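You operate a simulated robot arm through the tools that you are given. There is no shell and no other tool. Be economical: measure what you need, move in short steps, check, and stop when the job is done.

Carry out the task below with a simulated two-armed robot. There is one attempt and no reset: what you move stays moved.

JOB
Switch the purple lever on. Put the blotter on the shelf under the board desk. Put the red end cap on the top of the long table away on the top of the camera bench. Press the green five button three times. Open the top drawer, take the green cartridge and put it in the inside of the top drawer and shut the drawer again. Any order will do. Set down upright: blotter, green cartridge. The purple lever goes anticlockwise seen from above, to its stop.

The check looks at the end state, three seconds after you hand in, the way a careful person would. Anything else that was tipped, shoved, dropped, spilled or broken makes it a failure. Lids that push on must go on centred and level and be pressed home; caps that screw on are set level and turned clockwise until they are tight.

ROBOT AND FRAMES
Two 7-joint arms with two-finger parallel grippers on one trunk, on a base that drives. Base frame: it is fixed to the floor where the robot stands at the start and does not move with it; the origin is under the middle of the robot, x ahead of it, y to its left, z up; the surface under the hand at the start is at about z = 800. Lengths are in mm, angles in rad, forces in N, time in s.
The left shoulder is at the start at [70, 133, 1176], the right one opposite. With the tool pointing down near the work surface each hand reaches from about 100 to 640 mm from the robot's upright axis, wherever it stands, measured 20 degrees to its own side. Places, roughly: blotter (8x5x5 cm) [-1800, 3000, 800]; green cartridge [-2250, 6500, 750]; green five button [-2100, 5100, 800]; inside of the top drawer [-3000, 6000, 500]; purple lever [500, 0, 800]; red end cap (4x5x4 cm) [-1500, 4400, 800]; shelf under the board desk [-2600, 6100, 200]; top drawer [-3000, 6000, 600]; top of the camera bench [600, 400, 800]. Payload 1.57 kg a hand.
Tool frame (each hand has its own): the origin (TCP) lies between the finger pads and is the grasp point; the fingertips stand 30 mm ahead of it; z points along the fingers, y is the line along which they close. Largest opening 80 mm; finger width 17, thickness 12; the body of the gripper, 40 by 82 mm, starts 80 mm behind the TCP.
Orientation is that of the tool frame in the base frame, as a unit quaternion [w, x, y, z]. With the fingers straight down and closing along the base's y, the tool's x points along the base's -x, its y along +y and its z along -z.

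CONTROLS
- The arms move only by the tool play_rows. It takes "left_commands", "right_commands" or both (then of equal length, played together; a hand with none holds still); each is a list of rows, each an object of numbers (a shift or turn left out is 0, a gripper value left out holds the last): "wx", "wy", "wz": the turn, a rotation vector about the tool's x, y, z in rad; "tx", "ty", "tz": the shift along the tool's x, y, z in mm; "jaw": the opening, from 0 (shut) to 1 (fully open). In form: [{"wx": .., "wy": .., "wz": .., "tx": .., "ty": .., "tz": .., "jaw": ..}, ...]. A call has 1 to 10 rows; each row shifts and turns the commanded pose from where the row before left it, along the tool's axes as they then stand. A row lasts 0.2 s, in which the tool goes at most 50 mm and 0.15 rad; a call with a longer step from one row to the next is refused whole, and so is a gripper value outside its range. A pose out of reach is approached as far as the arm can. The call stops where the force on the tool passes 40 N (or 10 N more than at its start, if that is more) or the arm is blocked; 0.2 s more then pass. The fingers move at their own pace (about 153 mm/s each) and stop on an object; they squeeze with about 41 N. The grip force told is the motor's: it shows also when the fingers shut on nothing. Time passes only in rows, and 0.2 s behind the last, so rows that do not move let the fingers close. The reply holds the time, the measured pose of the TCP, the force on the tool along the base axes, the opening and the grip force, in the units named above and with some noise, with the torque about the TCP (base axes, N m) and any sound that the robot's microphone picked up.
- Cameras (640 x 400 px; columns grow to the right, rows downward): "scene" is now at [135.8, -20.4, 1403.7]; the picture's right is [-0.22, -0.98, 0.00], its down [-0.57, 0.13, -0.81] and it looks along [0.79, -0.18, -0.59] (base axes); focal length 285 px, centre (320, 200). "left" rides on the left gripper at [72, 7, -122] in its tool frame; the picture's right is [-0.09, 1.00, 0.00], its down [-0.84, -0.08, -0.54] and it looks along [-0.54, -0.05, 0.84] (tool axes); focal length 238 px, centre (320, 200). "right" rides on the right gripper at [72, -7, -122] in its tool frame; the picture's right is [0.09, 1.00, 0.00], its down [-0.84, 0.08, -0.54] and it looks along [-0.54, 0.05, 0.84] (tool axes); focal length 238 px, centre (320, 200). There is no depth. A picture from a camera that has moved, and an enlarged one, comes with that camera's place and axes in the base frame and with its lens.
- get_image(camera): a new picture of that camera. The clock stands still meanwhile.
- lift_body(by): slides the trunk up (or, below 0, down) by that many mm; the arms and the scene camera ride with it, the base frame stays. It gives what a move gives, with no picture.
- roll_base(legs): drives the robot by 1 to 6 legs, each [ahead, left, turn to the left] in mm, mm and rad, along the robot's own axes; the way and the turn of a leg run together, so that a leg with both is an arc; at most 1500 mm and 3.142 rad a leg. The arms and the cameras ride along, it lands a little off, and it stops where it bumps. It gives what a move gives.
- head_to(pan, tilt): turns the head with the scene camera to pan (to the left, within 1.501 rad either way) and tilt (down, from -0.506 to 1.204), counted from straight ahead of the robot. It gives what a move gives.
- inspect(camera, box): a new picture of the part [left, top, right, bottom] of that camera's present view, enlarged. The clock stands still meanwhile.
- job_done(): hands the job in; it is judged then, once.

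Work in short steps. Places have to be worked out from the pictures, the camera data and where the tool is seen: move nearer, look again, correct. Check each grasp and each placing, and mend what went wrong. You have 165 turns and 130 pictures in all, those below and enlarged ones among them. Open the grippers and draw the arms clear of the work before you hand the job in, unless the task says otherwise.

The tools are called after "Call:" by a JSON object that holds its "fn" and its "kwargs". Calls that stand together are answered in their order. play_rows: Moves the arms, as the interface text tells. Its arguments: {"type":"object","properties":{"left_commands":{"type":"array"},"right_commands":{"type":"array"}},"required":[]} The other tools are called the same way: lift_body (by) slides the trunk up or down; roll_base (legs) drives the base; head_to (pan, tilt) turns the head that bears the scene camera; get_image (camera) takes a picture; inspect (camera, box) takes an enlarged picture of a part of a camera's view; job_done () hands the job in.

At the start:

```text
time_s: 0.0
left_eef_pos: [534.3, 80.3, 1111.2]
left_tool_rot: [-0.001, 0.0, 1.0, 0.0]
left_contact_force: [0.5, -0.5, -0.3]
left_ft_torque: [0.0, 0.0, 0.01]
left_gripper_width: 79.6
left_grasp_force: 0.0
right_eef_pos: [422.9, -335.0, 1208.5]
right_tool_rot: [0.0, 0.0, 1.0, 0.0]
right_contact_force: [-0.1, 0.4, -0.3]
right_ft_torque: [0.02, 0.01, 0.01]
right_gripper_width: 80.0
right_grasp_force: 0.0
trunk travel left (down, up): [-750.0, 190.0]
robot x, y, heading: [2.6, -1.8, 0.002]
head pan, tilt: [-0.222, 0.627]
```

scene: 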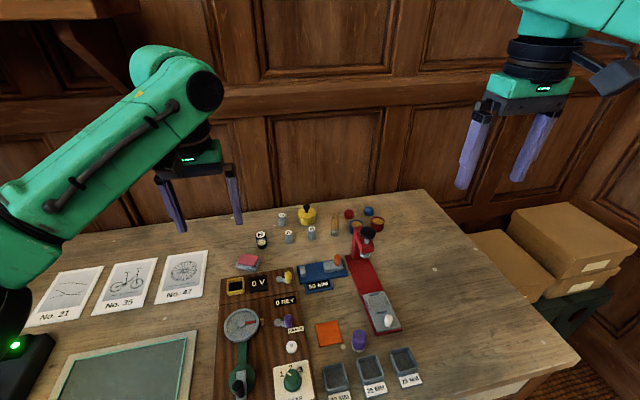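
right: 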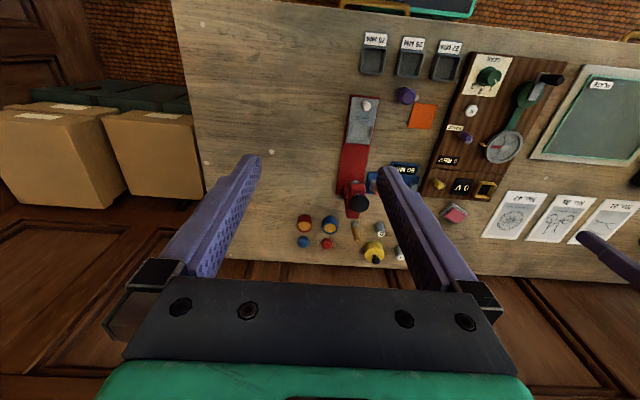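
left: 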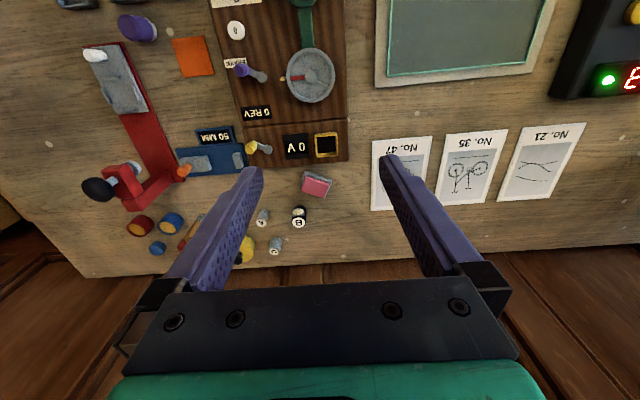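

The bench ahead carries the purple lever, seemingly near scene pixel (287,320). I enlarge that part of the view.

Call:
{"fn": "inspect", "kwargs": {"camera": "scene", "box": [210, 240, 400, 400]}}

Call:
{"fn": "inspect", "kwargs": {"camera": "left", "box": [160, 0, 360, 160]}}

```text
2.50 times, centred on (305, 320) of scene
camera zoom: at [135.8, -20.4, 1403.7], right [-0.22, -0.98, 0.0], down [-0.57, 0.13, -0.81], along [0.79, -0.18, -0.59], focal length 712 px, centre (358, -100)
```

zoom: 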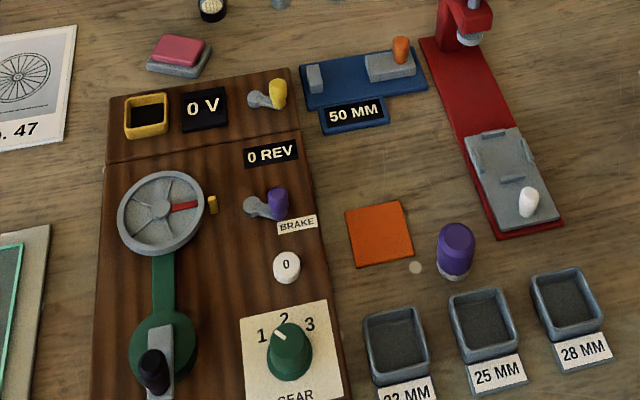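

```text
2.50 times, centred on (260, 80) of left
camera zoom: at [461.8, 87.7, 1233.4], right [0.09, 1.0, 0.0], down [0.84, -0.08, 0.54], along [0.54, -0.05, -0.84], focal length 596 px, centre (470, 500)
```

zoom: 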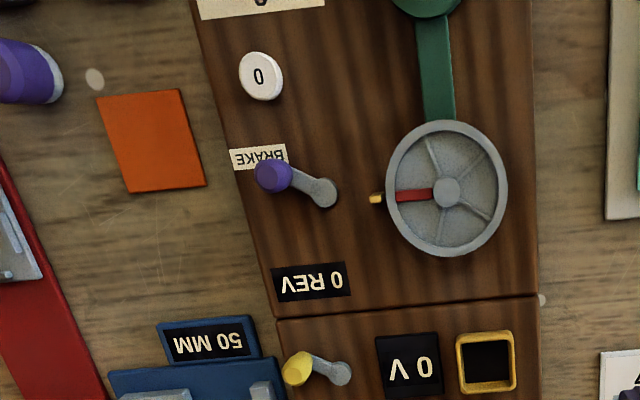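

The lever pivots at about (492,-9) and its knob is near (478,-28), top about z 850. The arm points toward the robot and to the right, so anticlockwise from above means pushing the knob along +x. I bring the left hand, jaw shut, above a point in front of the knob.

Call:
{"fn": "play_rows", "kwargs": {"left_commands": [{"tx": 17.2, "ty": -22, "tz": 30, "jaw": 0}, {"tx": 17.2, "ty": -22, "tz": 30}, {"tx": 17.2, "ty": -22, "tz": 30}, {"tx": 17.2, "ty": -22, "tz": 30}, {"tx": 17.2, "ty": -22, "tz": 30}, {}]}}

Call:
{"fn": "get_image", "kwargs": {"camera": "left"}}

Call:
{"fn": "get_image", "kwargs": {"camera": "scene"}}

```text
time_s: 1.4
left_eef_pos: [446.1, -29.3, 962.8]
left_tool_rot: [-0.001, 0.0, 1.0, 0.0]
left_contact_force: [0.5, -0.4, 0.5]
left_ft_torque: [-0.02, -0.02, 0.06]
left_gripper_width: 0.1
left_grasp_force: 21.2
right_eef_pos: [423.5, -334.9, 1208.1]
right_tool_rot: [0.0, 0.0, 1.0, 0.0]
right_contact_force: [-0.1, 0.3, 0.2]
right_ft_torque: [-0.02, 0.01, -0.03]
right_gripper_width: 79.9
right_grasp_force: 0.0
trunk travel left (down, up): [-750.0, 190.0]
robot x, y, heading: [1.3, 1.4, 0.0]
head pan, tilt: [-0.222, 0.627]
```

```text
124 pictures are left
camera left: at [374.6, -21.2, 1085.9], right [0.09, 1.0, 0.0], down [0.84, -0.08, 0.54], along [0.54, -0.05, -0.84], focal length 238 px, centre (320, 200)
```

left: 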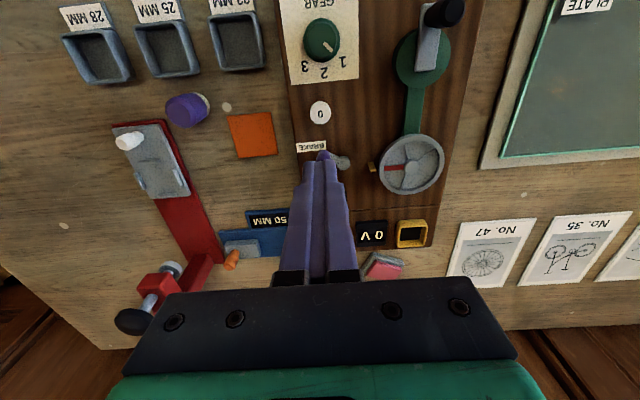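

```text
123 pictures are left
camera scene: at [135.9, -19.9, 1403.7], right [-0.22, -0.98, 0.0], down [-0.57, 0.13, -0.81], along [0.79, -0.18, -0.59], focal length 285 px, centre (320, 200)
```

scene: 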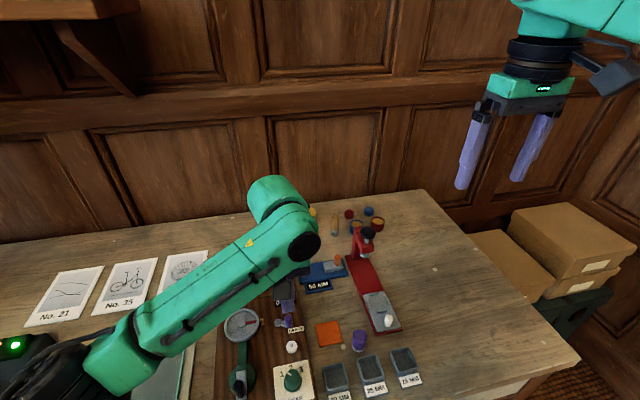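

Tool is at (446,-29,963). I descend 80 mm and look at the tip beside the knob.

Call:
{"fn": "play_rows", "kwargs": {"left_commands": [{"tz": 40}, {"tz": 40}, {}]}}

Call:
{"fn": "inspect", "kwargs": {"camera": "scene", "box": [240, 260, 340, 360]}}

Call:
{"fn": "inspect", "kwargs": {"camera": "left", "box": [240, 60, 420, 200]}}

```text
time_s: 2.2
left_eef_pos: [446.2, -30.8, 882.6]
left_tool_rot: [0.001, 0.001, 1.0, 0.0]
left_contact_force: [-0.2, -0.2, -0.3]
left_ft_torque: [-0.01, 0.0, 0.0]
left_gripper_width: 0.2
left_grasp_force: 21.1
right_eef_pos: [422.9, -335.0, 1208.5]
right_tool_rot: [0.0, 0.0, 1.0, 0.0]
right_contact_force: [1.0, 0.1, 0.4]
right_ft_torque: [0.0, -0.03, -0.01]
right_gripper_width: 80.0
right_grasp_force: 0.0
trunk travel left (down, up): [-750.0, 190.0]
robot x, y, heading: [-3.0, 4.4, -0.005]
head pan, tilt: [-0.222, 0.627]
```

```text
4.00 times, centred on (290, 310) of scene
camera zoom: at [135.5, -20.5, 1403.8], right [-0.22, -0.98, 0.0], down [-0.57, 0.13, -0.81], along [0.79, -0.18, -0.59], focal length 1139 px, centre (440, -240)
```

zoom: 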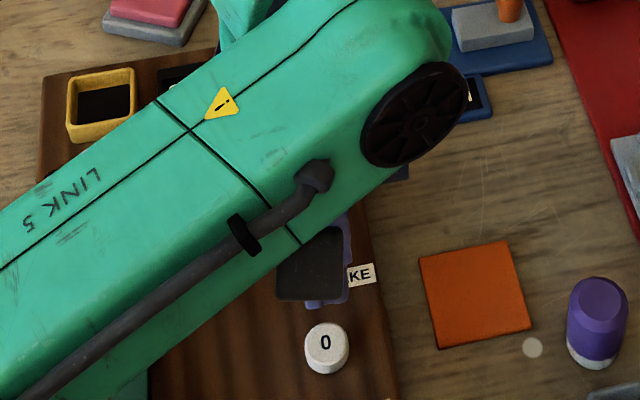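

```text
2.86 times, centred on (330, 130) of left
camera zoom: at [373.8, -22.8, 1005.5], right [0.09, 1.0, 0.0], down [0.84, -0.08, 0.54], along [0.54, -0.05, -0.84], focal length 681 px, centre (291, 400)
```

zoom: 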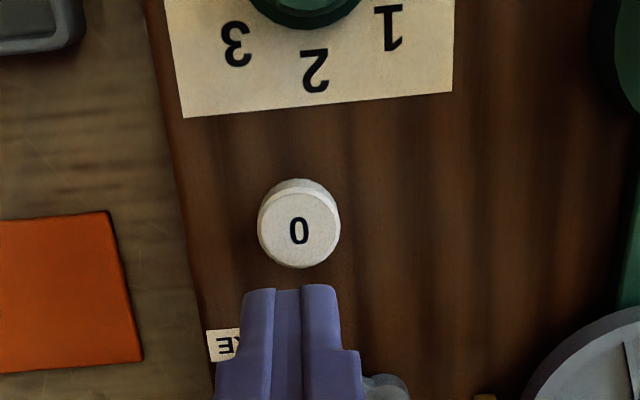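

The tip is clear of the "0" button. I shift 6 mm ahead and go down 18 mm more.

Call:
{"fn": "play_rows", "kwargs": {"left_commands": [{"tx": -6}, {"tz": 9}, {"tz": 9}, {}]}}

Call:
{"fn": "get_image", "kwargs": {"camera": "left"}}

```text
time_s: 3.2
left_eef_pos: [453.1, -32.3, 864.6]
left_tool_rot: [0.0, 0.0, 1.0, 0.0]
left_contact_force: [-0.3, 0.5, 0.4]
left_ft_torque: [0.0, 0.02, -0.02]
left_gripper_width: 0.0
left_grasp_force: 21.9
right_eef_pos: [422.8, -334.8, 1208.8]
right_tool_rot: [-0.001, 0.0, 1.0, 0.0]
right_contact_force: [0.5, -0.2, -0.4]
right_ft_torque: [0.0, 0.01, -0.03]
right_gripper_width: 80.1
right_grasp_force: 0.0
trunk travel left (down, up): [-750.0, 190.0]
robot x, y, heading: [-4.3, -1.1, -0.002]
head pan, tilt: [-0.222, 0.627]
```

```text
120 pictures are left
camera left: at [380.5, -22.9, 986.4], right [0.09, 1.0, 0.0], down [0.84, -0.08, 0.54], along [0.54, -0.05, -0.84], focal length 238 px, centre (320, 200)
```

left: 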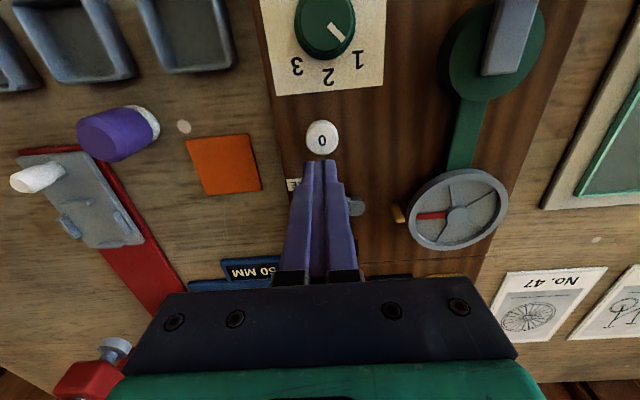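

No contact yet. I push along +x in small rows and watch the force.

Call:
{"fn": "play_rows", "kwargs": {"left_commands": [{"tx": -6}, {"tx": -6}, {"tx": -6}, {"tx": -6}, {"tx": -6}, {}]}}

```text
time_s: 4.6
left_eef_pos: [484.0, -30.2, 863.2]
left_tool_rot: [-0.001, 0.0, 1.0, 0.0]
left_contact_force: [0.8, 0.4, 0.9]
left_ft_torque: [0.01, 0.01, 0.05]
left_gripper_width: 0.1
left_grasp_force: 21.6
right_eef_pos: [422.5, -334.8, 1209.4]
right_tool_rot: [0.0, -0.001, 1.0, 0.001]
right_contact_force: [-0.7, 0.1, 1.4]
right_ft_torque: [0.01, 0.02, 0.01]
right_gripper_width: 80.2
right_grasp_force: 0.1
trunk travel left (down, up): [-750.0, 190.0]
robot x, y, heading: [-0.8, 1.5, -0.001]
head pan, tilt: [-0.222, 0.627]
```

Force stays near zero, so I check whether the knob is moving along.

Call:
{"fn": "get_image", "kwargs": {"camera": "left"}}

Call:
{"fn": "get_image", "kwargs": {"camera": "right"}}

```text
119 pictures are left
camera left: at [411.1, -22.3, 986.1], right [0.09, 1.0, 0.0], down [0.84, -0.08, 0.54], along [0.54, -0.05, -0.84], focal length 238 px, centre (320, 200)
```

left: 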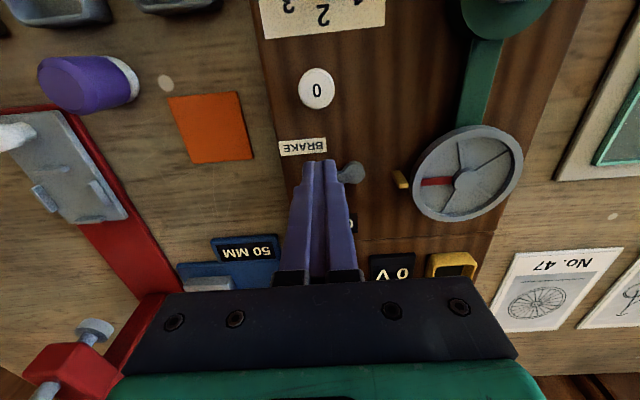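

```text
118 pictures are left
camera right: at [350.8, -339.8, 1331.0], right [-0.09, 1.0, 0.0], down [0.84, 0.08, 0.54], along [0.54, 0.05, -0.84], focal length 238 px, centre (320, 200)
```

right: 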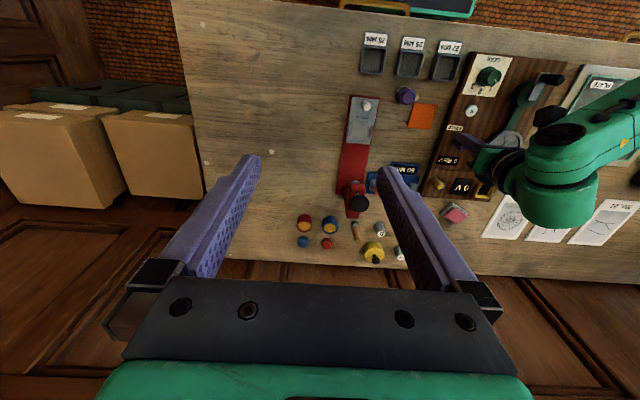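

The knob is no longer in its old place, so it is going along with the finger. I continue the push toward the stop.

Call:
{"fn": "play_rows", "kwargs": {"left_commands": [{"tx": -4}, {"tx": -4}, {"tx": -4}, {"tx": -4}, {}]}}

Call:
{"fn": "inspect", "kwargs": {"camera": "left", "box": [240, 100, 440, 260]}}

```text
time_s: 5.7
left_eef_pos: [489.3, -31.8, 860.9]
left_tool_rot: [-0.009, 0.002, 1.0, 0.001]
left_contact_force: [-22.6, 1.1, 5.3]
left_ft_torque: [0.3, 0.12, 0.08]
left_gripper_width: 0.0
left_grasp_force: 21.0
right_eef_pos: [418.4, -334.9, 1210.5]
right_tool_rot: [0.002, 0.0, 1.0, 0.0]
right_contact_force: [-0.9, 0.0, -0.1]
right_ft_torque: [0.0, 0.02, 0.01]
right_gripper_width: 79.8
right_grasp_force: 0.1
trunk travel left (down, up): [-750.0, 190.0]
robot x, y, heading: [-0.2, -0.7, 0.002]
head pan, tilt: [-0.222, 0.627]
stopped in row 5 (left hand): the force on the tool passed its limit at 42 N (the readings are from after the stop); the commanded pose is now the measured one
```

```text
2.50 times, centred on (340, 180) of left
camera zoom: at [419.8, -23.2, 985.3], right [0.1, 1.0, 0.0], down [0.85, -0.08, 0.53], along [0.52, -0.05, -0.85], focal length 596 px, centre (270, 250)
```

zoom: 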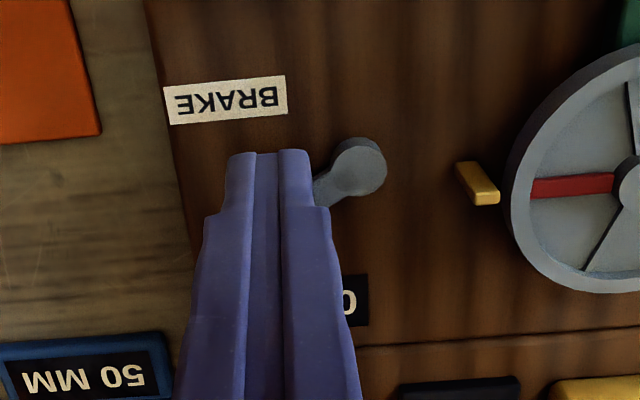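

The force rose to 42 N at x 489 and the arm now points the other way, so it is at its stop. I back off, rise and look.

Call:
{"fn": "play_rows", "kwargs": {"left_commands": [{"tx": 8, "wy": 0}, {"tz": -40}, {"tz": -50}, {"tz": -50}, {"tx": 20, "ty": 45, "tz": 0}, {"tx": 20, "ty": 45}, {"ty": 40}, {}]}}

Call:
{"fn": "inspect", "kwargs": {"camera": "scene", "box": [210, 240, 400, 400]}}

```text
time_s: 7.5
left_eef_pos: [448.9, 97.5, 1000.4]
left_tool_rot: [-0.008, 0.001, 1.0, 0.002]
left_contact_force: [0.4, 0.1, -0.6]
left_ft_torque: [0.0, 0.01, 0.01]
left_gripper_width: 0.0
left_grasp_force: 21.2
right_eef_pos: [422.2, -336.3, 1208.0]
right_tool_rot: [0.0, 0.0, 1.0, 0.0]
right_contact_force: [0.1, -0.6, 0.1]
right_ft_torque: [0.01, -0.01, 0.0]
right_gripper_width: 79.9
right_grasp_force: 0.1
trunk travel left (down, up): [-750.0, 190.0]
robot x, y, heading: [-0.2, 1.1, -0.004]
head pan, tilt: [-0.222, 0.627]
```

```text
2.50 times, centred on (305, 320) of scene
camera zoom: at [135.1, -21.0, 1403.7], right [-0.22, -0.98, 0.0], down [-0.57, 0.13, -0.81], along [0.79, -0.18, -0.59], focal length 712 px, centre (358, -100)
```

zoom: 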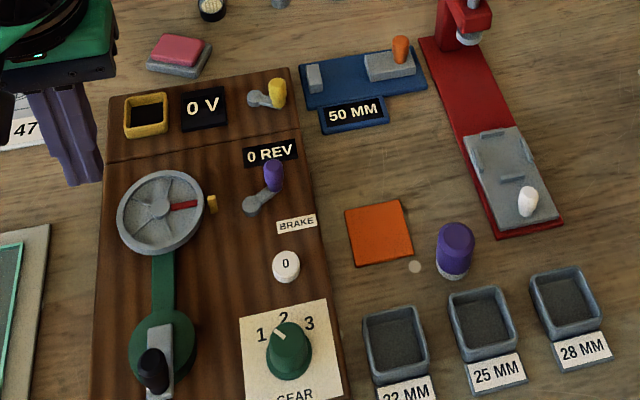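

The lever stayed over. Next I look around to the left for the other furniture, and draw the left hand in and up for driving.

Call:
{"fn": "play_rows", "kwargs": {"left_commands": [{"tx": 20, "ty": 20, "tz": -40}, {"tx": 20, "ty": 20, "tz": -40}, {"tx": 20, "ty": 20, "tz": -40}, {"tx": 20, "ty": 10, "tz": -40}, {"tx": 20, "ty": 10, "tz": -40}, {"jaw": 1}], "right_commands": [{"tx": 20, "ty": 10}, {"tx": 20, "ty": 10}, {"tx": 20}, {"tx": 20}, {}, {}]}}

Call:
{"fn": "head_to", "kwargs": {"pan": 1.5, "tilt": 0.3}}

Call:
{"fn": "get_image", "kwargs": {"camera": "scene"}}

```text
time_s: 8.9
left_eef_pos: [354.7, 179.5, 1202.2]
left_tool_rot: [-0.008, 0.001, 1.0, 0.001]
left_contact_force: [0.2, 1.4, 0.6]
left_ft_torque: [0.01, -0.02, -0.03]
left_gripper_width: 80.3
left_grasp_force: 0.0
right_eef_pos: [341.5, -313.8, 1208.9]
right_tool_rot: [-0.001, 0.0, 1.0, 0.001]
right_contact_force: [-0.2, 0.5, -0.4]
right_ft_torque: [0.02, 0.01, -0.01]
right_gripper_width: 80.0
right_grasp_force: 0.0
trunk travel left (down, up): [-750.0, 190.0]
robot x, y, heading: [-0.9, 1.3, 0.002]
head pan, tilt: [-0.222, 0.627]
```

```text
time_s: 10.6
left_eef_pos: [354.3, 179.5, 1202.0]
left_tool_rot: [-0.008, 0.002, 1.0, 0.001]
left_contact_force: [-0.7, -0.3, 0.4]
left_ft_torque: [-0.02, -0.02, -0.03]
left_gripper_width: 80.1
left_grasp_force: 0.1
right_eef_pos: [340.5, -314.2, 1208.0]
right_tool_rot: [-0.001, 0.0, 1.0, 0.001]
right_contact_force: [0.6, -0.1, 0.3]
right_ft_torque: [0.0, 0.04, -0.02]
right_gripper_width: 80.0
right_grasp_force: 0.0
trunk travel left (down, up): [-750.0, 190.0]
robot x, y, heading: [-0.1, 2.9, 0.001]
head pan, tilt: [1.499, 0.3]
```

```text
115 pictures are left
camera scene: at [56.4, 92.1, 1433.5], right [1.0, -0.07, 0.0], down [-0.02, -0.29, -0.96], along [0.07, 0.95, -0.3], focal length 285 px, centre (320, 200)
```

scene: 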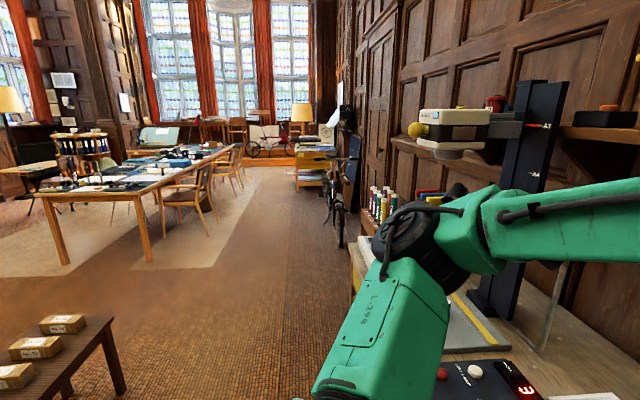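

A long table stands ahead-left, its near edge about y 2650 and spanning x about -2300 to -1400. A low bench with boxes stands near (-1000,1200). I back off from the desk, turn left and drive up to y about 1200 to see better.

Call:
{"fn": "roll_base", "kwargs": {"legs": [[-350, 0, 0], [0, 0, 1.571], [1100, 0, 0]]}}

Call:
{"fn": "head_to", "kwargs": {"pan": 0.6, "tilt": 0.3}}

Call:
{"fn": "get_image", "kwargs": {"camera": "scene"}}

```text
time_s: 22.0
left_eef_pos: [-495.3, 1467.7, 1202.4]
left_tool_rot: [-0.005, -0.693, 0.721, -0.005]
left_contact_force: [-1.2, 0.1, 0.3]
left_ft_torque: [-0.01, 0.01, -0.02]
left_gripper_width: 79.8
left_grasp_force: 0.0
right_eef_pos: [-3.0, 1436.6, 1209.2]
right_tool_rot: [0.0, -0.693, 0.721, 0.0]
right_contact_force: [-0.2, -0.8, -0.3]
right_ft_torque: [-0.03, -0.01, 0.02]
right_gripper_width: 80.0
right_grasp_force: 0.1
trunk travel left (down, up): [-750.0, 190.0]
robot x, y, heading: [-328.6, 1102.9, 1.535]
head pan, tilt: [1.499, 0.3]
```

```text
time_s: 23.2
left_eef_pos: [-495.7, 1468.7, 1202.0]
left_tool_rot: [-0.007, -0.692, 0.722, -0.004]
left_contact_force: [0.0, -0.1, 0.9]
left_ft_torque: [0.0, 0.03, -0.02]
left_gripper_width: 79.7
left_grasp_force: 0.0
right_eef_pos: [-3.6, 1437.2, 1208.7]
right_tool_rot: [0.0, -0.694, 0.72, 0.0]
right_contact_force: [-0.5, 0.2, 0.2]
right_ft_torque: [-0.01, -0.01, -0.02]
right_gripper_width: 80.2
right_grasp_force: 0.2
trunk travel left (down, up): [-750.0, 190.0]
robot x, y, heading: [-328.4, 1107.8, 1.532]
head pan, tilt: [0.6, 0.3]
```

```text
114 pictures are left
camera scene: at [-377.3, 1235.3, 1433.5], right [0.85, 0.53, 0.0], down [0.16, -0.25, -0.96], along [-0.51, 0.81, -0.3], focal length 285 px, centre (320, 200)
```

scene: 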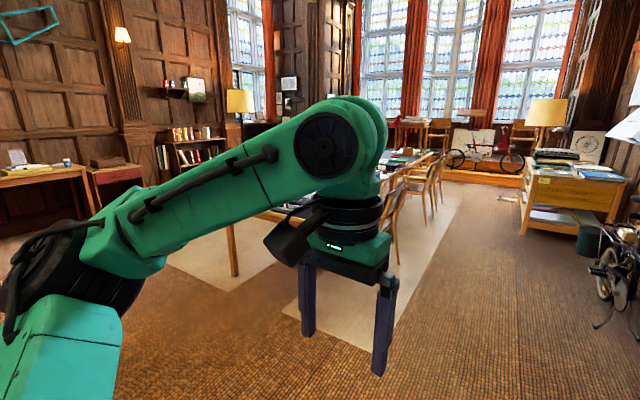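

Floor ahead is free. I go to y about 1900 and then sideways left in front of the table's near end.

Call:
{"fn": "roll_base", "kwargs": {"legs": [[0, 0, 0.039], [780, 0, 0], [0, 1400, 0]]}}

Call:
{"fn": "head_to", "kwargs": {"pan": 0.0, "tilt": 0.45}}

Call:
{"fn": "get_image", "kwargs": {"camera": "scene"}}

```text
time_s: 34.4
left_eef_pos: [-1904.0, 2261.7, 1201.7]
left_tool_rot: [-0.007, -0.702, 0.712, -0.004]
left_contact_force: [0.1, -0.3, -0.9]
left_ft_torque: [-0.04, -0.04, -0.01]
left_gripper_width: 80.1
left_grasp_force: 0.0
right_eef_pos: [-1411.3, 2246.1, 1209.8]
right_tool_rot: [0.0, -0.702, 0.712, 0.0]
right_contact_force: [-0.2, 0.7, 0.1]
right_ft_torque: [0.01, 0.0, -0.01]
right_gripper_width: 80.3
right_grasp_force: 0.0
trunk travel left (down, up): [-750.0, 190.0]
robot x, y, heading: [-1727.1, 1905.0, 1.561]
head pan, tilt: [0.6, 0.3]
```

```text
time_s: 35.4
left_eef_pos: [-1905.3, 2261.8, 1202.4]
left_tool_rot: [-0.006, -0.702, 0.712, -0.005]
left_contact_force: [0.3, 0.2, -0.1]
left_ft_torque: [0.01, 0.01, -0.03]
left_gripper_width: 79.8
left_grasp_force: 0.1
right_eef_pos: [-1412.1, 2244.5, 1207.6]
right_tool_rot: [0.0, -0.702, 0.712, -0.001]
right_contact_force: [0.3, 0.3, -0.1]
right_ft_torque: [-0.05, 0.0, 0.02]
right_gripper_width: 79.9
right_grasp_force: 0.0
trunk travel left (down, up): [-750.0, 190.0]
robot x, y, heading: [-1727.1, 1901.8, 1.559]
head pan, tilt: [0.0, 0.45]
```

```text
113 pictures are left
camera scene: at [-1727.5, 2046.9, 1419.6], right [1.0, -0.01, 0.0], down [0.0, -0.44, -0.9], along [0.01, 0.9, -0.44], focal length 285 px, centre (320, 200)
```

scene: 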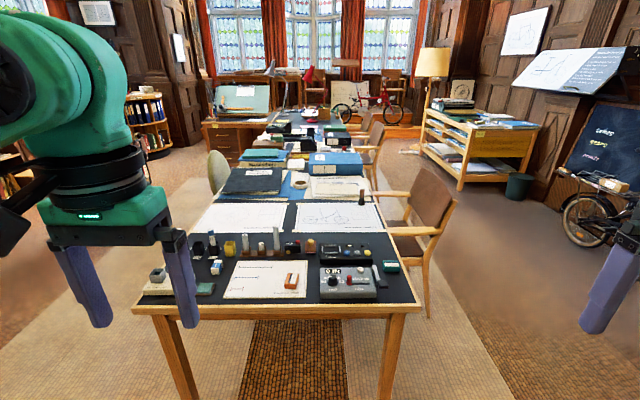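

The table's near edge is about y 2645, with many small objects on it. I enlarge to find the blotter.

Call:
{"fn": "inspect", "kwargs": {"camera": "scene", "box": [140, 200, 420, 310]}}

Call:
{"fn": "inspect", "kwargs": {"camera": "scene", "box": [190, 60, 430, 210]}}

```text
2.29 times, centred on (280, 255) of scene
camera zoom: at [-1727.5, 2046.9, 1419.6], right [1.0, -0.01, 0.0], down [0.0, -0.44, -0.9], along [0.01, 0.9, -0.44], focal length 651 px, centre (411, 74)
```

zoom: 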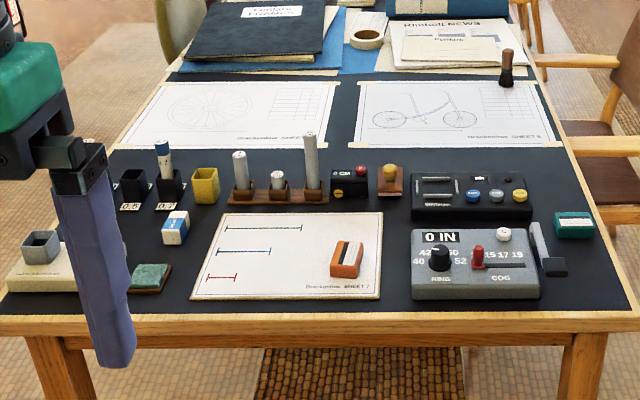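

```text
2.67 times, centred on (310, 135) of scene
camera zoom: at [-1727.5, 2046.9, 1419.6], right [1.0, -0.01, 0.0], down [0.0, -0.44, -0.9], along [0.01, 0.9, -0.44], focal length 759 px, centre (347, 373)
```

zoom: 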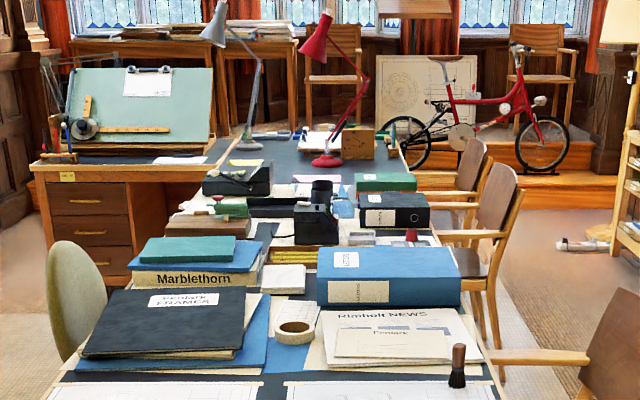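

The blotter is not certain: candidates are the orange block, the wooden block with a brown knob, and the green/brown item. I drive nearer and look down.

Call:
{"fn": "roll_base", "kwargs": {"legs": [[420, 0, 0.01]]}}

Call:
{"fn": "head_to", "kwargs": {"pan": 0.0, "tilt": 0.75}}

Call:
{"fn": "get_image", "kwargs": {"camera": "scene"}}

```text
time_s: 38.0
left_eef_pos: [-1905.8, 2678.2, 1202.8]
left_tool_rot: [-0.006, -0.707, 0.708, -0.005]
left_contact_force: [0.2, -0.5, 0.0]
left_ft_torque: [-0.01, -0.01, 0.01]
left_gripper_width: 80.2
left_grasp_force: 0.1
right_eef_pos: [-1413.5, 2665.2, 1208.6]
right_tool_rot: [-0.001, 0.707, -0.707, -0.001]
right_contact_force: [-0.8, 0.1, -0.4]
right_ft_torque: [0.02, 0.05, 0.0]
right_gripper_width: 80.0
right_grasp_force: 0.0
trunk travel left (down, up): [-750.0, 190.0]
robot x, y, heading: [-1732.6, 2326.9, 1.567]
head pan, tilt: [0.0, 0.45]
```

```text
time_s: 38.8
left_eef_pos: [-1906.8, 2679.6, 1201.9]
left_tool_rot: [-0.006, -0.706, 0.708, -0.005]
left_contact_force: [0.5, 0.0, -0.3]
left_ft_torque: [0.03, -0.01, 0.01]
left_gripper_width: 80.1
left_grasp_force: 0.1
right_eef_pos: [-1413.1, 2667.6, 1209.6]
right_tool_rot: [0.0, -0.706, 0.708, 0.001]
right_contact_force: [-0.5, -0.5, -0.2]
right_ft_torque: [0.03, 0.0, 0.0]
right_gripper_width: 80.2
right_grasp_force: 0.1
trunk travel left (down, up): [-750.0, 190.0]
robot x, y, heading: [-1725.9, 2327.6, 1.57]
head pan, tilt: [0.0, 0.75]
```

```text
110 pictures are left
camera scene: at [-1726.7, 2457.5, 1393.1], right [1.0, 0.0, 0.0], down [0.0, -0.68, -0.73], along [0.0, 0.73, -0.68], focal length 285 px, centre (320, 200)
```

scene: 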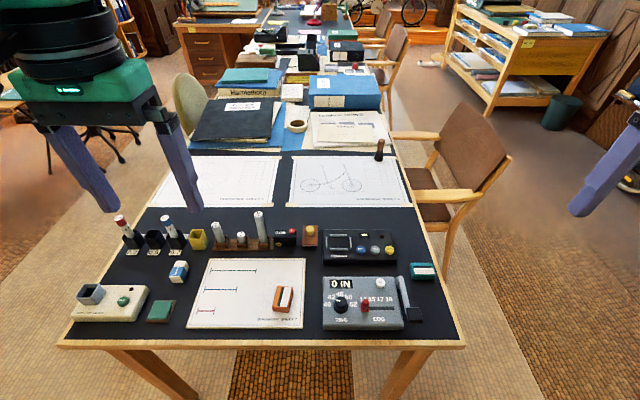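

Call:
{"fn": "inspect", "kwargs": {"camera": "scene", "box": [150, 200, 330, 330]}}

Call:
{"fn": "inspect", "kwargs": {"camera": "left", "box": [160, 0, 480, 200]}}

```text
3.08 times, centred on (240, 265) of scene
camera zoom: at [-1726.7, 2457.5, 1393.1], right [1.0, 0.0, 0.0], down [0.0, -0.68, -0.73], along [0.0, 0.73, -0.68], focal length 876 px, centre (566, 0)
```

zoom: 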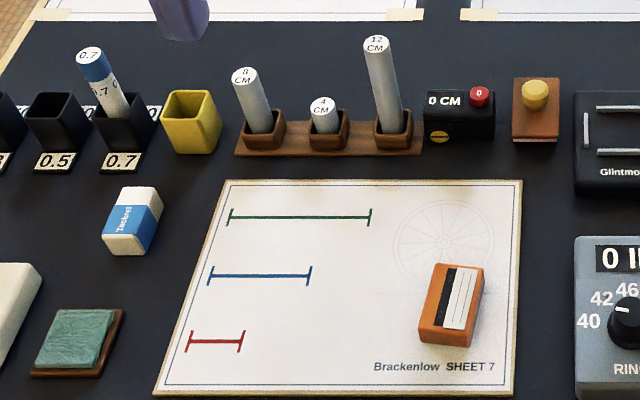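

```text
2.00 times, centred on (320, 100) of left
camera zoom: at [-1912.7, 2611.1, 1325.1], right [-1.0, 0.09, 0.0], down [0.08, 0.84, 0.53], along [0.05, 0.53, -0.85], focal length 477 px, centre (320, 400)
```

zoom: 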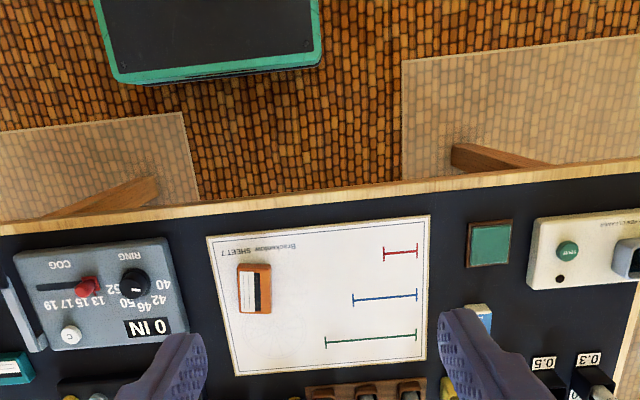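

The brown block with the yellow knob near (-1753,2930) may be the blotter; I enlarge it and the area behind it.

Call:
{"fn": "inspect", "kwargs": {"camera": "scene", "box": [270, 205, 350, 255]}}

Call:
{"fn": "inspect", "kwargs": {"camera": "scene", "box": [180, 0, 420, 150]}}

Call:
{"fn": "get_image", "kwargs": {"camera": "right"}}

```text
8.00 times, centred on (310, 230) of scene
camera zoom: at [-1726.7, 2457.5, 1393.1], right [1.0, 0.0, 0.0], down [0.0, -0.68, -0.73], along [0.0, 0.73, -0.68], focal length 2278 px, centre (400, -40)
```

zoom: 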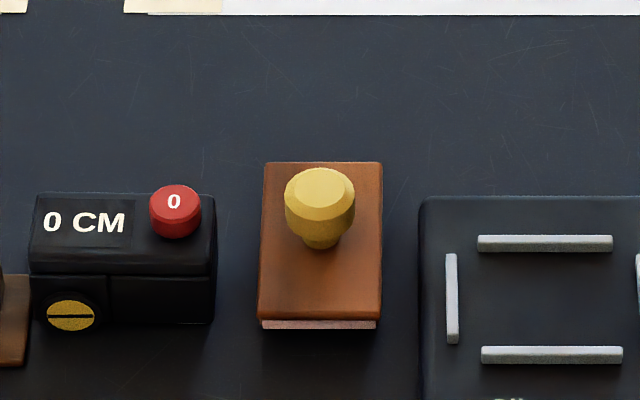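

```text
2.67 times, centred on (300, 75) of scene
camera zoom: at [-1726.7, 2457.5, 1393.1], right [1.0, 0.0, 0.0], down [0.0, -0.68, -0.73], along [0.0, 0.73, -0.68], focal length 759 px, centre (373, 533)
```

zoom: 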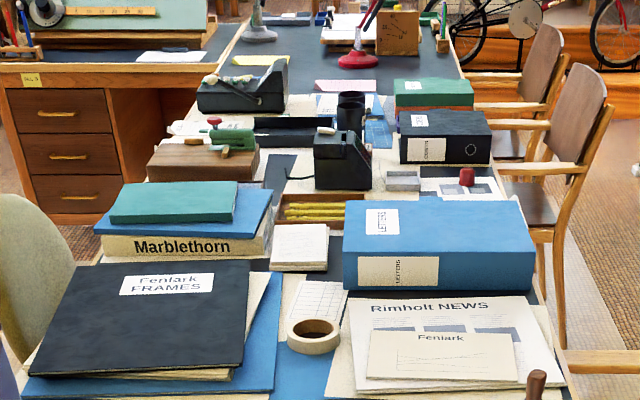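

```text
105 pictures are left
camera right: at [-1406.8, 2597.5, 1330.5], right [-1.0, -0.09, 0.0], down [-0.08, 0.84, 0.54], along [-0.05, 0.54, -0.84], focal length 238 px, centre (320, 200)
```

right: 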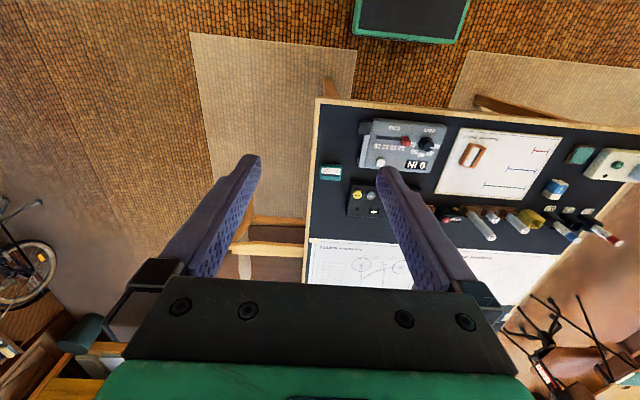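

The block with a pink felt sole and yellow knob is the blotter, with its knob at about (-1754,2975) and table top about z 745. The red cylinder far up on the +x side is the end cap. I shift the base a little ahead and to the right so the left hand reaches well.

Call:
{"fn": "roll_base", "kwargs": {"legs": [[70, -100, 0]]}}

Call:
{"fn": "get_image", "kwargs": {"camera": "scene"}}

```text
time_s: 40.0
left_eef_pos: [-1806.7, 2747.7, 1201.4]
left_tool_rot: [-0.004, -0.707, 0.707, -0.005]
left_contact_force: [0.2, -0.2, 1.6]
left_ft_torque: [0.05, -0.03, -0.05]
left_gripper_width: 80.0
left_grasp_force: 0.2
right_eef_pos: [-1314.0, 2735.8, 1209.4]
right_tool_rot: [-0.001, 0.708, -0.707, 0.0]
right_contact_force: [-0.4, -0.6, -0.7]
right_ft_torque: [0.03, -0.03, 0.01]
right_gripper_width: 80.0
right_grasp_force: 0.1
trunk travel left (down, up): [-750.0, 190.0]
robot x, y, heading: [-1626.8, 2398.6, 1.571]
head pan, tilt: [0.0, 0.75]
```

```text
104 pictures are left
camera scene: at [-1627.8, 2524.7, 1393.3], right [1.0, 0.0, 0.0], down [0.0, -0.68, -0.73], along [0.0, 0.73, -0.68], focal length 285 px, centre (320, 200)
```

scene: 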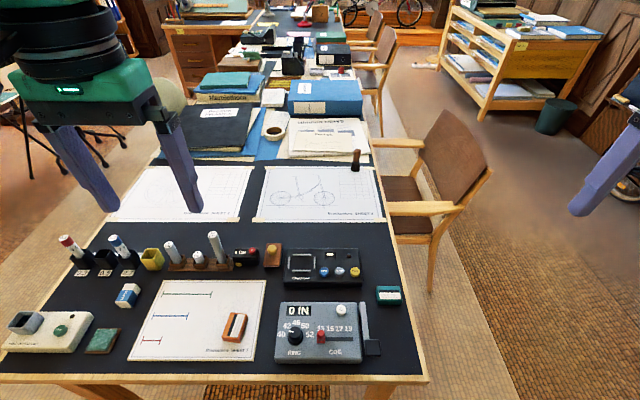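

The knob measures at about (-1752,2983). I bring the left hand above it and look through its camera.

Call:
{"fn": "play_rows", "kwargs": {"left_commands": [{"tx": -39, "ty": -9, "tz": 20, "jaw": 0.55}, {"tx": -39, "ty": -9, "tz": 20}, {"tx": -39, "ty": -9, "tz": 20}, {"tx": -39, "ty": -9, "tz": 20}, {"tx": -39, "ty": -9, "tz": 20}, {"tx": -39, "ty": -9, "tz": 20}, {"tz": 40}, {"tz": 40}, {}]}}

Call:
{"fn": "get_image", "kwargs": {"camera": "left"}}

Call:
{"fn": "get_image", "kwargs": {"camera": "scene"}}

```text
time_s: 42.0
left_eef_pos: [-1751.1, 2979.2, 996.7]
left_tool_rot: [-0.006, -0.707, 0.708, -0.003]
left_contact_force: [-0.3, -0.1, -0.4]
left_ft_torque: [0.03, 0.03, 0.01]
left_gripper_width: 44.1
left_grasp_force: 0.0
right_eef_pos: [-1311.9, 2737.5, 1208.2]
right_tool_rot: [0.0, 0.708, -0.706, 0.0]
right_contact_force: [0.3, 0.9, -0.9]
right_ft_torque: [-0.02, -0.02, 0.02]
right_gripper_width: 79.9
right_grasp_force: 0.0
trunk travel left (down, up): [-750.0, 190.0]
robot x, y, heading: [-1625.2, 2395.9, 1.575]
head pan, tilt: [0.0, 0.75]
```

```text
103 pictures are left
camera left: at [-1757.4, 2910.7, 1119.9], right [-1.0, 0.09, 0.0], down [0.08, 0.84, 0.53], along [0.05, 0.53, -0.85], focal length 238 px, centre (320, 200)
```

left: 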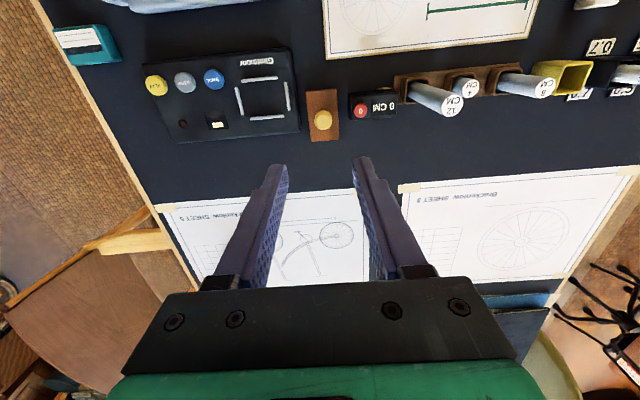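

```text
102 pictures are left
camera scene: at [-1624.6, 2525.9, 1393.1], right [1.0, 0.0, 0.0], down [0.0, -0.68, -0.73], along [0.0, 0.73, -0.68], focal length 285 px, centre (320, 200)
```

scene: 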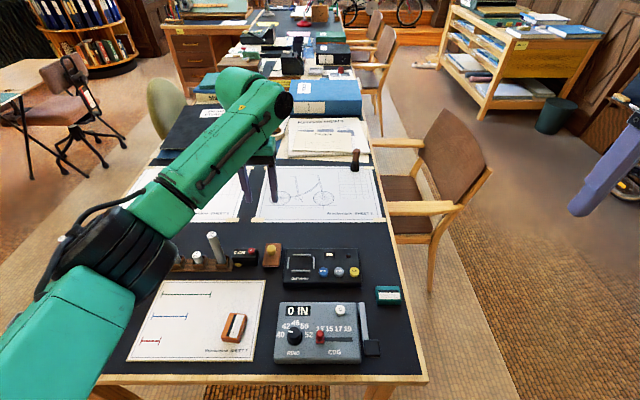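

Combining both views gives the knob at about (-1754,2993). I correct, descend 110 mm and look again.

Call:
{"fn": "play_rows", "kwargs": {"left_commands": [{"tx": -14, "ty": 3, "tz": 35}, {"tz": 40}, {"tz": 35}, {}]}}

Call:
{"fn": "get_image", "kwargs": {"camera": "left"}}

Call:
{"fn": "inspect", "kwargs": {"camera": "scene", "box": [220, 180, 320, 290]}}

```text
time_s: 43.0
left_eef_pos: [-1754.2, 2992.8, 888.2]
left_tool_rot: [-0.007, -0.706, 0.708, -0.004]
left_contact_force: [0.5, 1.1, -0.1]
left_ft_torque: [0.0, 0.0, -0.02]
left_gripper_width: 43.9
left_grasp_force: 0.0
right_eef_pos: [-1312.8, 2737.0, 1207.6]
right_tool_rot: [0.0, 0.708, -0.706, 0.0]
right_contact_force: [-0.4, -0.6, 0.2]
right_ft_torque: [0.0, -0.01, -0.02]
right_gripper_width: 80.0
right_grasp_force: 0.0
trunk travel left (down, up): [-750.0, 190.0]
robot x, y, heading: [-1626.2, 2389.2, 1.568]
head pan, tilt: [0.0, 0.75]
```

```text
101 pictures are left
camera left: at [-1760.6, 2923.9, 1011.6], right [-1.0, 0.09, 0.0], down [0.08, 0.84, 0.53], along [0.05, 0.53, -0.85], focal length 238 px, centre (320, 200)
```

left: 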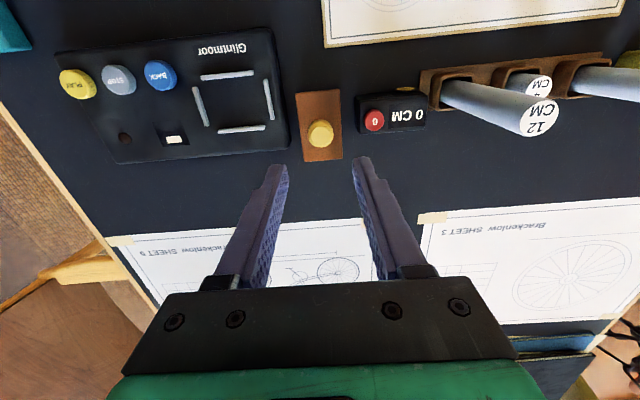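

```text
3.64 times, centred on (270, 235) of scene
camera zoom: at [-1625.7, 2526.2, 1393.1], right [1.0, 0.0, 0.0], down [0.0, -0.68, -0.73], along [0.0, 0.73, -0.68], focal length 1036 px, centre (502, 73)
```

zoom: 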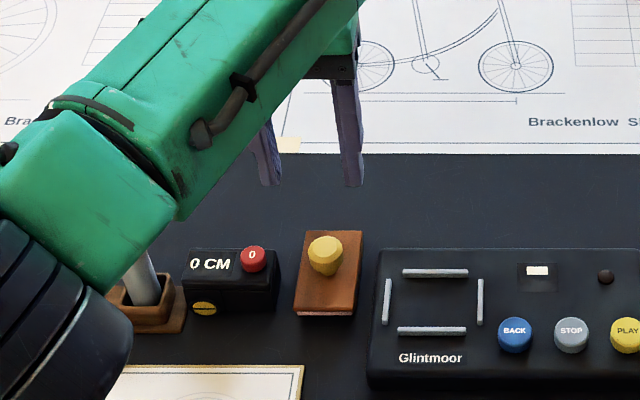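

The knob centre is at (-1754,2991) with its top near z 785, so I lower the TCP to about 803, tips just above the wood, and close gently.

Call:
{"fn": "play_rows", "kwargs": {"left_commands": [{"tz": 35}, {"tz": 30}, {"tz": 15}, {}]}}

Call:
{"fn": "inspect", "kwargs": {"camera": "scene", "box": [220, 180, 320, 290]}}

Call:
{"fn": "get_image", "kwargs": {"camera": "left"}}

```text
time_s: 44.0
left_eef_pos: [-1755.9, 2981.9, 808.6]
left_tool_rot: [0.005, 0.707, -0.707, 0.004]
left_contact_force: [-0.5, 0.0, 1.0]
left_ft_torque: [0.0, -0.01, -0.05]
left_gripper_width: 44.0
left_grasp_force: 0.0
left hand out of reach, approached as far as the arm can: row 2
right_eef_pos: [-1312.1, 2736.9, 1208.2]
right_tool_rot: [0.0, 0.708, -0.707, 0.0]
right_contact_force: [0.3, -0.8, -0.1]
right_ft_torque: [0.04, 0.02, -0.02]
right_gripper_width: 80.2
right_grasp_force: 0.1
trunk travel left (down, up): [-750.0, 190.0]
robot x, y, heading: [-1624.2, 2391.9, 1.575]
head pan, tilt: [0.0, 0.75]
```

```text
3.64 times, centred on (270, 235) of scene
camera zoom: at [-1625.7, 2526.3, 1393.1], right [1.0, 0.0, 0.0], down [0.0, -0.68, -0.73], along [0.0, 0.73, -0.68], focal length 1036 px, centre (502, 73)
```

zoom: 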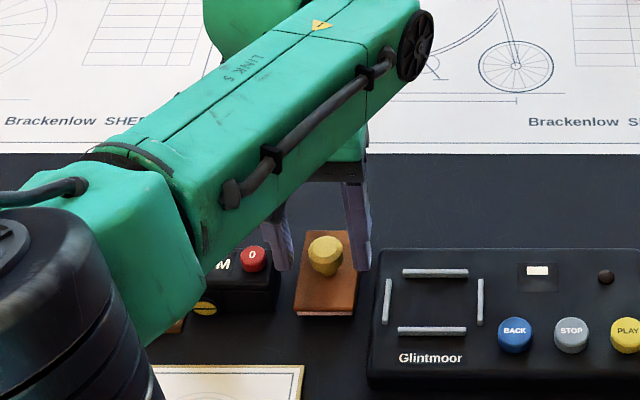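

```text
98 pictures are left
camera left: at [-1761.6, 2912.9, 931.5], right [-1.0, 0.09, 0.0], down [0.08, 0.84, 0.53], along [0.05, 0.53, -0.85], focal length 238 px, centre (320, 200)
```

left: 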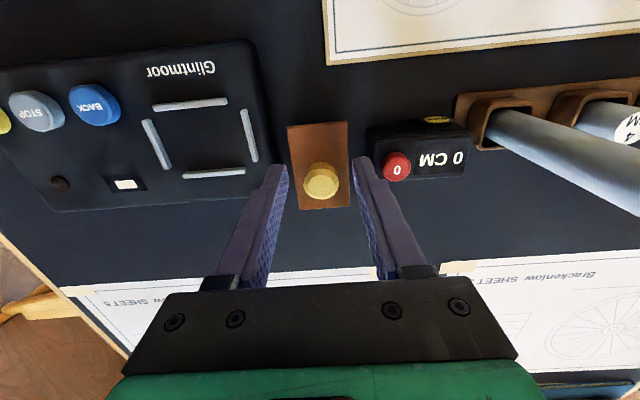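

The arm is at its reach limit 10 mm short. I raise 40 mm, drive the base 35 mm ahead, and then correct.

Call:
{"fn": "play_rows", "kwargs": {"left_commands": [{"tz": -40}, {}]}}

Call:
{"fn": "roll_base", "kwargs": {"legs": [[35, 0, 0]]}}

Call:
{"fn": "get_image", "kwargs": {"camera": "left"}}

```text
time_s: 44.6
left_eef_pos: [-1754.4, 2983.9, 847.4]
left_tool_rot: [0.004, 0.707, -0.707, 0.004]
left_contact_force: [0.1, -0.4, 0.2]
left_ft_torque: [0.0, 0.0, -0.01]
left_gripper_width: 44.0
left_grasp_force: 0.0
left hand out of reach, approached as far as the arm can: row 1
right_eef_pos: [-1314.5, 2737.4, 1208.2]
right_tool_rot: [-0.001, 0.708, -0.707, 0.0]
right_contact_force: [0.3, 0.0, -0.6]
right_ft_torque: [-0.02, -0.03, 0.0]
right_gripper_width: 79.8
right_grasp_force: 0.1
trunk travel left (down, up): [-750.0, 190.0]
robot x, y, heading: [-1627.2, 2393.9, 1.576]
head pan, tilt: [0.0, 0.75]
```

```text
time_s: 45.5
left_eef_pos: [-1755.0, 3014.6, 850.1]
left_tool_rot: [0.003, 0.707, -0.707, 0.002]
left_contact_force: [-1.1, -0.7, -0.5]
left_ft_torque: [0.03, 0.04, -0.01]
left_gripper_width: 44.2
left_grasp_force: 0.1
right_eef_pos: [-1313.0, 2765.8, 1211.4]
right_tool_rot: [-0.002, 0.708, -0.706, -0.002]
right_contact_force: [0.7, -0.8, -0.4]
right_ft_torque: [0.05, 0.01, 0.03]
right_gripper_width: 79.9
right_grasp_force: 0.0
trunk travel left (down, up): [-750.0, 190.0]
robot x, y, heading: [-1625.3, 2426.9, 1.571]
head pan, tilt: [0.0, 0.75]
```

```text
97 pictures are left
camera left: at [-1761.3, 2945.1, 972.7], right [-1.0, 0.09, 0.0], down [0.08, 0.84, 0.54], along [0.05, 0.53, -0.84], focal length 238 px, centre (320, 200)
```

left: 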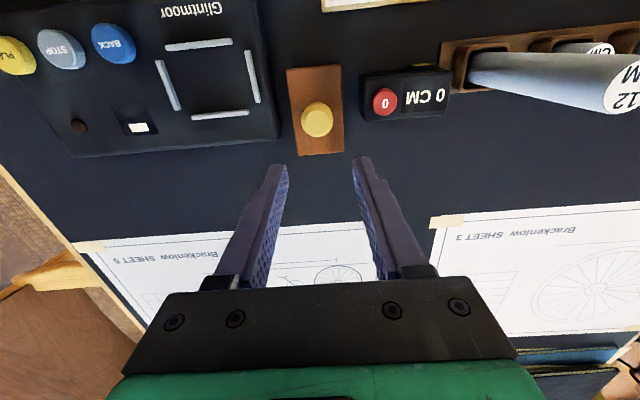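

The knob reads (-1755,2990). I move back 25 mm and descend to TCP 803.

Call:
{"fn": "play_rows", "kwargs": {"left_commands": [{"tx": 24.5}, {"tz": 24}, {"tz": 22}, {}]}}

Call:
{"fn": "get_image", "kwargs": {"camera": "left"}}

Call:
{"fn": "inspect", "kwargs": {"camera": "scene", "box": [220, 190, 320, 300]}}

```text
time_s: 46.5
left_eef_pos: [-1755.4, 3018.3, 811.0]
left_tool_rot: [-0.002, -0.707, 0.708, 0.0]
left_contact_force: [0.5, -0.8, -0.3]
left_ft_torque: [0.02, -0.01, 0.0]
left_gripper_width: 44.0
left_grasp_force: 0.0
left hand out of reach, approached as far as the arm can: row 1, 3
right_eef_pos: [-1311.7, 2772.2, 1209.3]
right_tool_rot: [-0.001, 0.708, -0.706, -0.001]
right_contact_force: [-0.2, -0.7, -0.1]
right_ft_torque: [0.02, -0.02, 0.01]
right_gripper_width: 79.9
right_grasp_force: 0.2
trunk travel left (down, up): [-750.0, 190.0]
robot x, y, heading: [-1630.7, 2429.8, 1.576]
head pan, tilt: [0.0, 0.75]
```

```text
96 pictures are left
camera left: at [-1761.5, 2947.5, 933.6], right [-1.0, 0.09, 0.0], down [0.08, 0.84, 0.54], along [0.05, 0.54, -0.84], focal length 238 px, centre (320, 200)
```

left: 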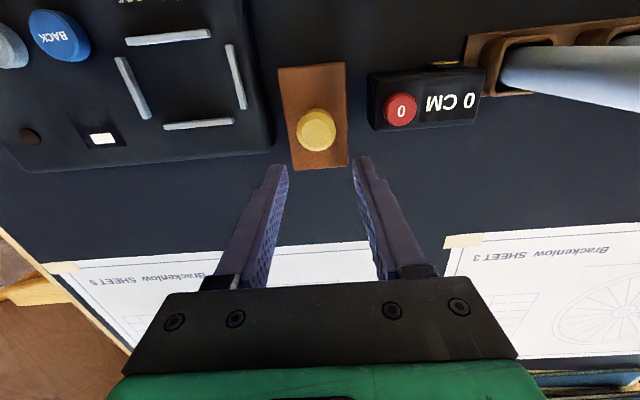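

```text
3.64 times, centred on (270, 245) of scene
camera zoom: at [-1625.5, 2560.6, 1393.2], right [1.0, 0.0, 0.0], down [0.0, -0.68, -0.73], along [0.0, 0.73, -0.68], focal length 1036 px, centre (502, 36)
```

zoom: 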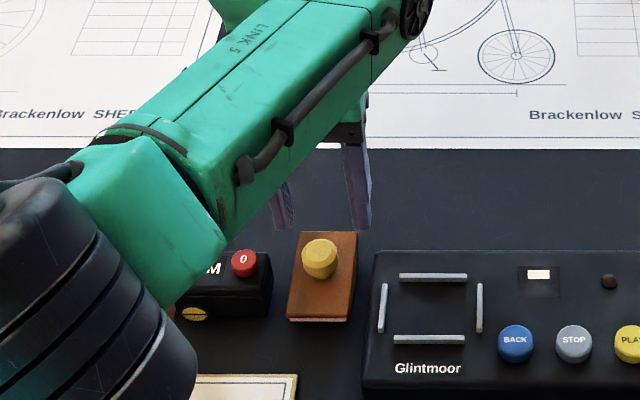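

The command had stayed beyond reach, so the hand sits 28 mm too far. I narrow the jaw, raise slightly and pull back 28 mm.

Call:
{"fn": "play_rows", "kwargs": {"left_commands": [{"tz": -25, "jaw": 0.45}, {"tx": 14}, {"tx": 14}, {}]}}

```text
time_s: 47.5
left_eef_pos: [-1756.3, 3018.2, 836.1]
left_tool_rot: [0.006, 0.708, -0.706, 0.003]
left_contact_force: [0.5, 0.5, 0.0]
left_ft_torque: [0.01, -0.04, 0.01]
left_gripper_width: 36.0
left_grasp_force: 0.2
left hand out of reach, approached as far as the arm can: row 2, 3
right_eef_pos: [-1312.4, 2771.4, 1209.2]
right_tool_rot: [-0.001, 0.708, -0.706, -0.001]
right_contact_force: [-1.2, 0.3, 0.2]
right_ft_torque: [-0.01, 0.0, -0.03]
right_gripper_width: 79.7
right_grasp_force: 0.0
trunk travel left (down, up): [-750.0, 190.0]
robot x, y, heading: [-1624.6, 2428.1, 1.569]
head pan, tilt: [0.0, 0.75]
```

The hand did not follow; I raise it 50 mm and pull back further to get out of the limit.

Call:
{"fn": "play_rows", "kwargs": {"left_commands": [{"tz": -40}, {"tx": 20}, {"tx": 20}, {}]}}

```text
time_s: 48.5
left_eef_pos: [-1756.3, 2978.9, 877.4]
left_tool_rot: [0.006, 0.707, -0.707, 0.004]
left_contact_force: [-0.2, 1.2, 0.4]
left_ft_torque: [0.0, 0.0, -0.02]
left_gripper_width: 35.9
left_grasp_force: 0.0
left hand out of reach, approached as far as the arm can: row 1
right_eef_pos: [-1312.4, 2772.1, 1208.5]
right_tool_rot: [-0.001, 0.708, -0.706, 0.0]
right_contact_force: [-0.6, -0.1, 0.7]
right_ft_torque: [-0.04, -0.01, -0.01]
right_gripper_width: 79.8
right_grasp_force: 0.0
trunk travel left (down, up): [-750.0, 190.0]
robot x, y, heading: [-1625.0, 2430.4, 1.57]
head pan, tilt: [0.0, 0.75]
```

It is free again at (-1756,2979,877). I move 11 mm ahead and descend.

Call:
{"fn": "play_rows", "kwargs": {"left_commands": [{"tx": -11, "ty": -1}, {"tz": 25}, {"tz": 25}, {"tz": 20}, {}]}}

Call:
{"fn": "get_image", "kwargs": {"camera": "left"}}

```text
time_s: 49.7
left_eef_pos: [-1756.4, 2988.6, 806.3]
left_tool_rot: [0.005, 0.708, -0.706, 0.004]
left_contact_force: [0.7, 0.4, -0.5]
left_ft_torque: [0.05, -0.02, 0.01]
left_gripper_width: 36.0
left_grasp_force: 0.0
right_eef_pos: [-1312.8, 2771.7, 1208.0]
right_tool_rot: [-0.001, 0.708, -0.707, 0.0]
right_contact_force: [-0.3, 0.2, 0.4]
right_ft_torque: [-0.02, -0.02, -0.04]
right_gripper_width: 80.3
right_grasp_force: 0.1
trunk travel left (down, up): [-750.0, 190.0]
robot x, y, heading: [-1622.1, 2430.1, 1.575]
head pan, tilt: [0.0, 0.75]
```

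```text
94 pictures are left
camera left: at [-1760.8, 2920.6, 929.4], right [-1.0, 0.09, 0.0], down [0.08, 0.84, 0.53], along [0.05, 0.53, -0.85], focal length 238 px, centre (320, 200)
```

left: 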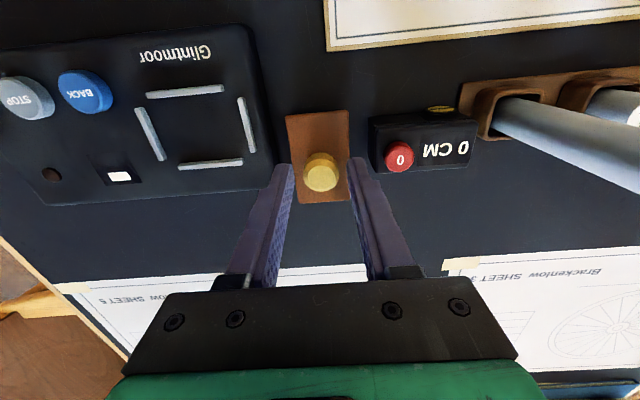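

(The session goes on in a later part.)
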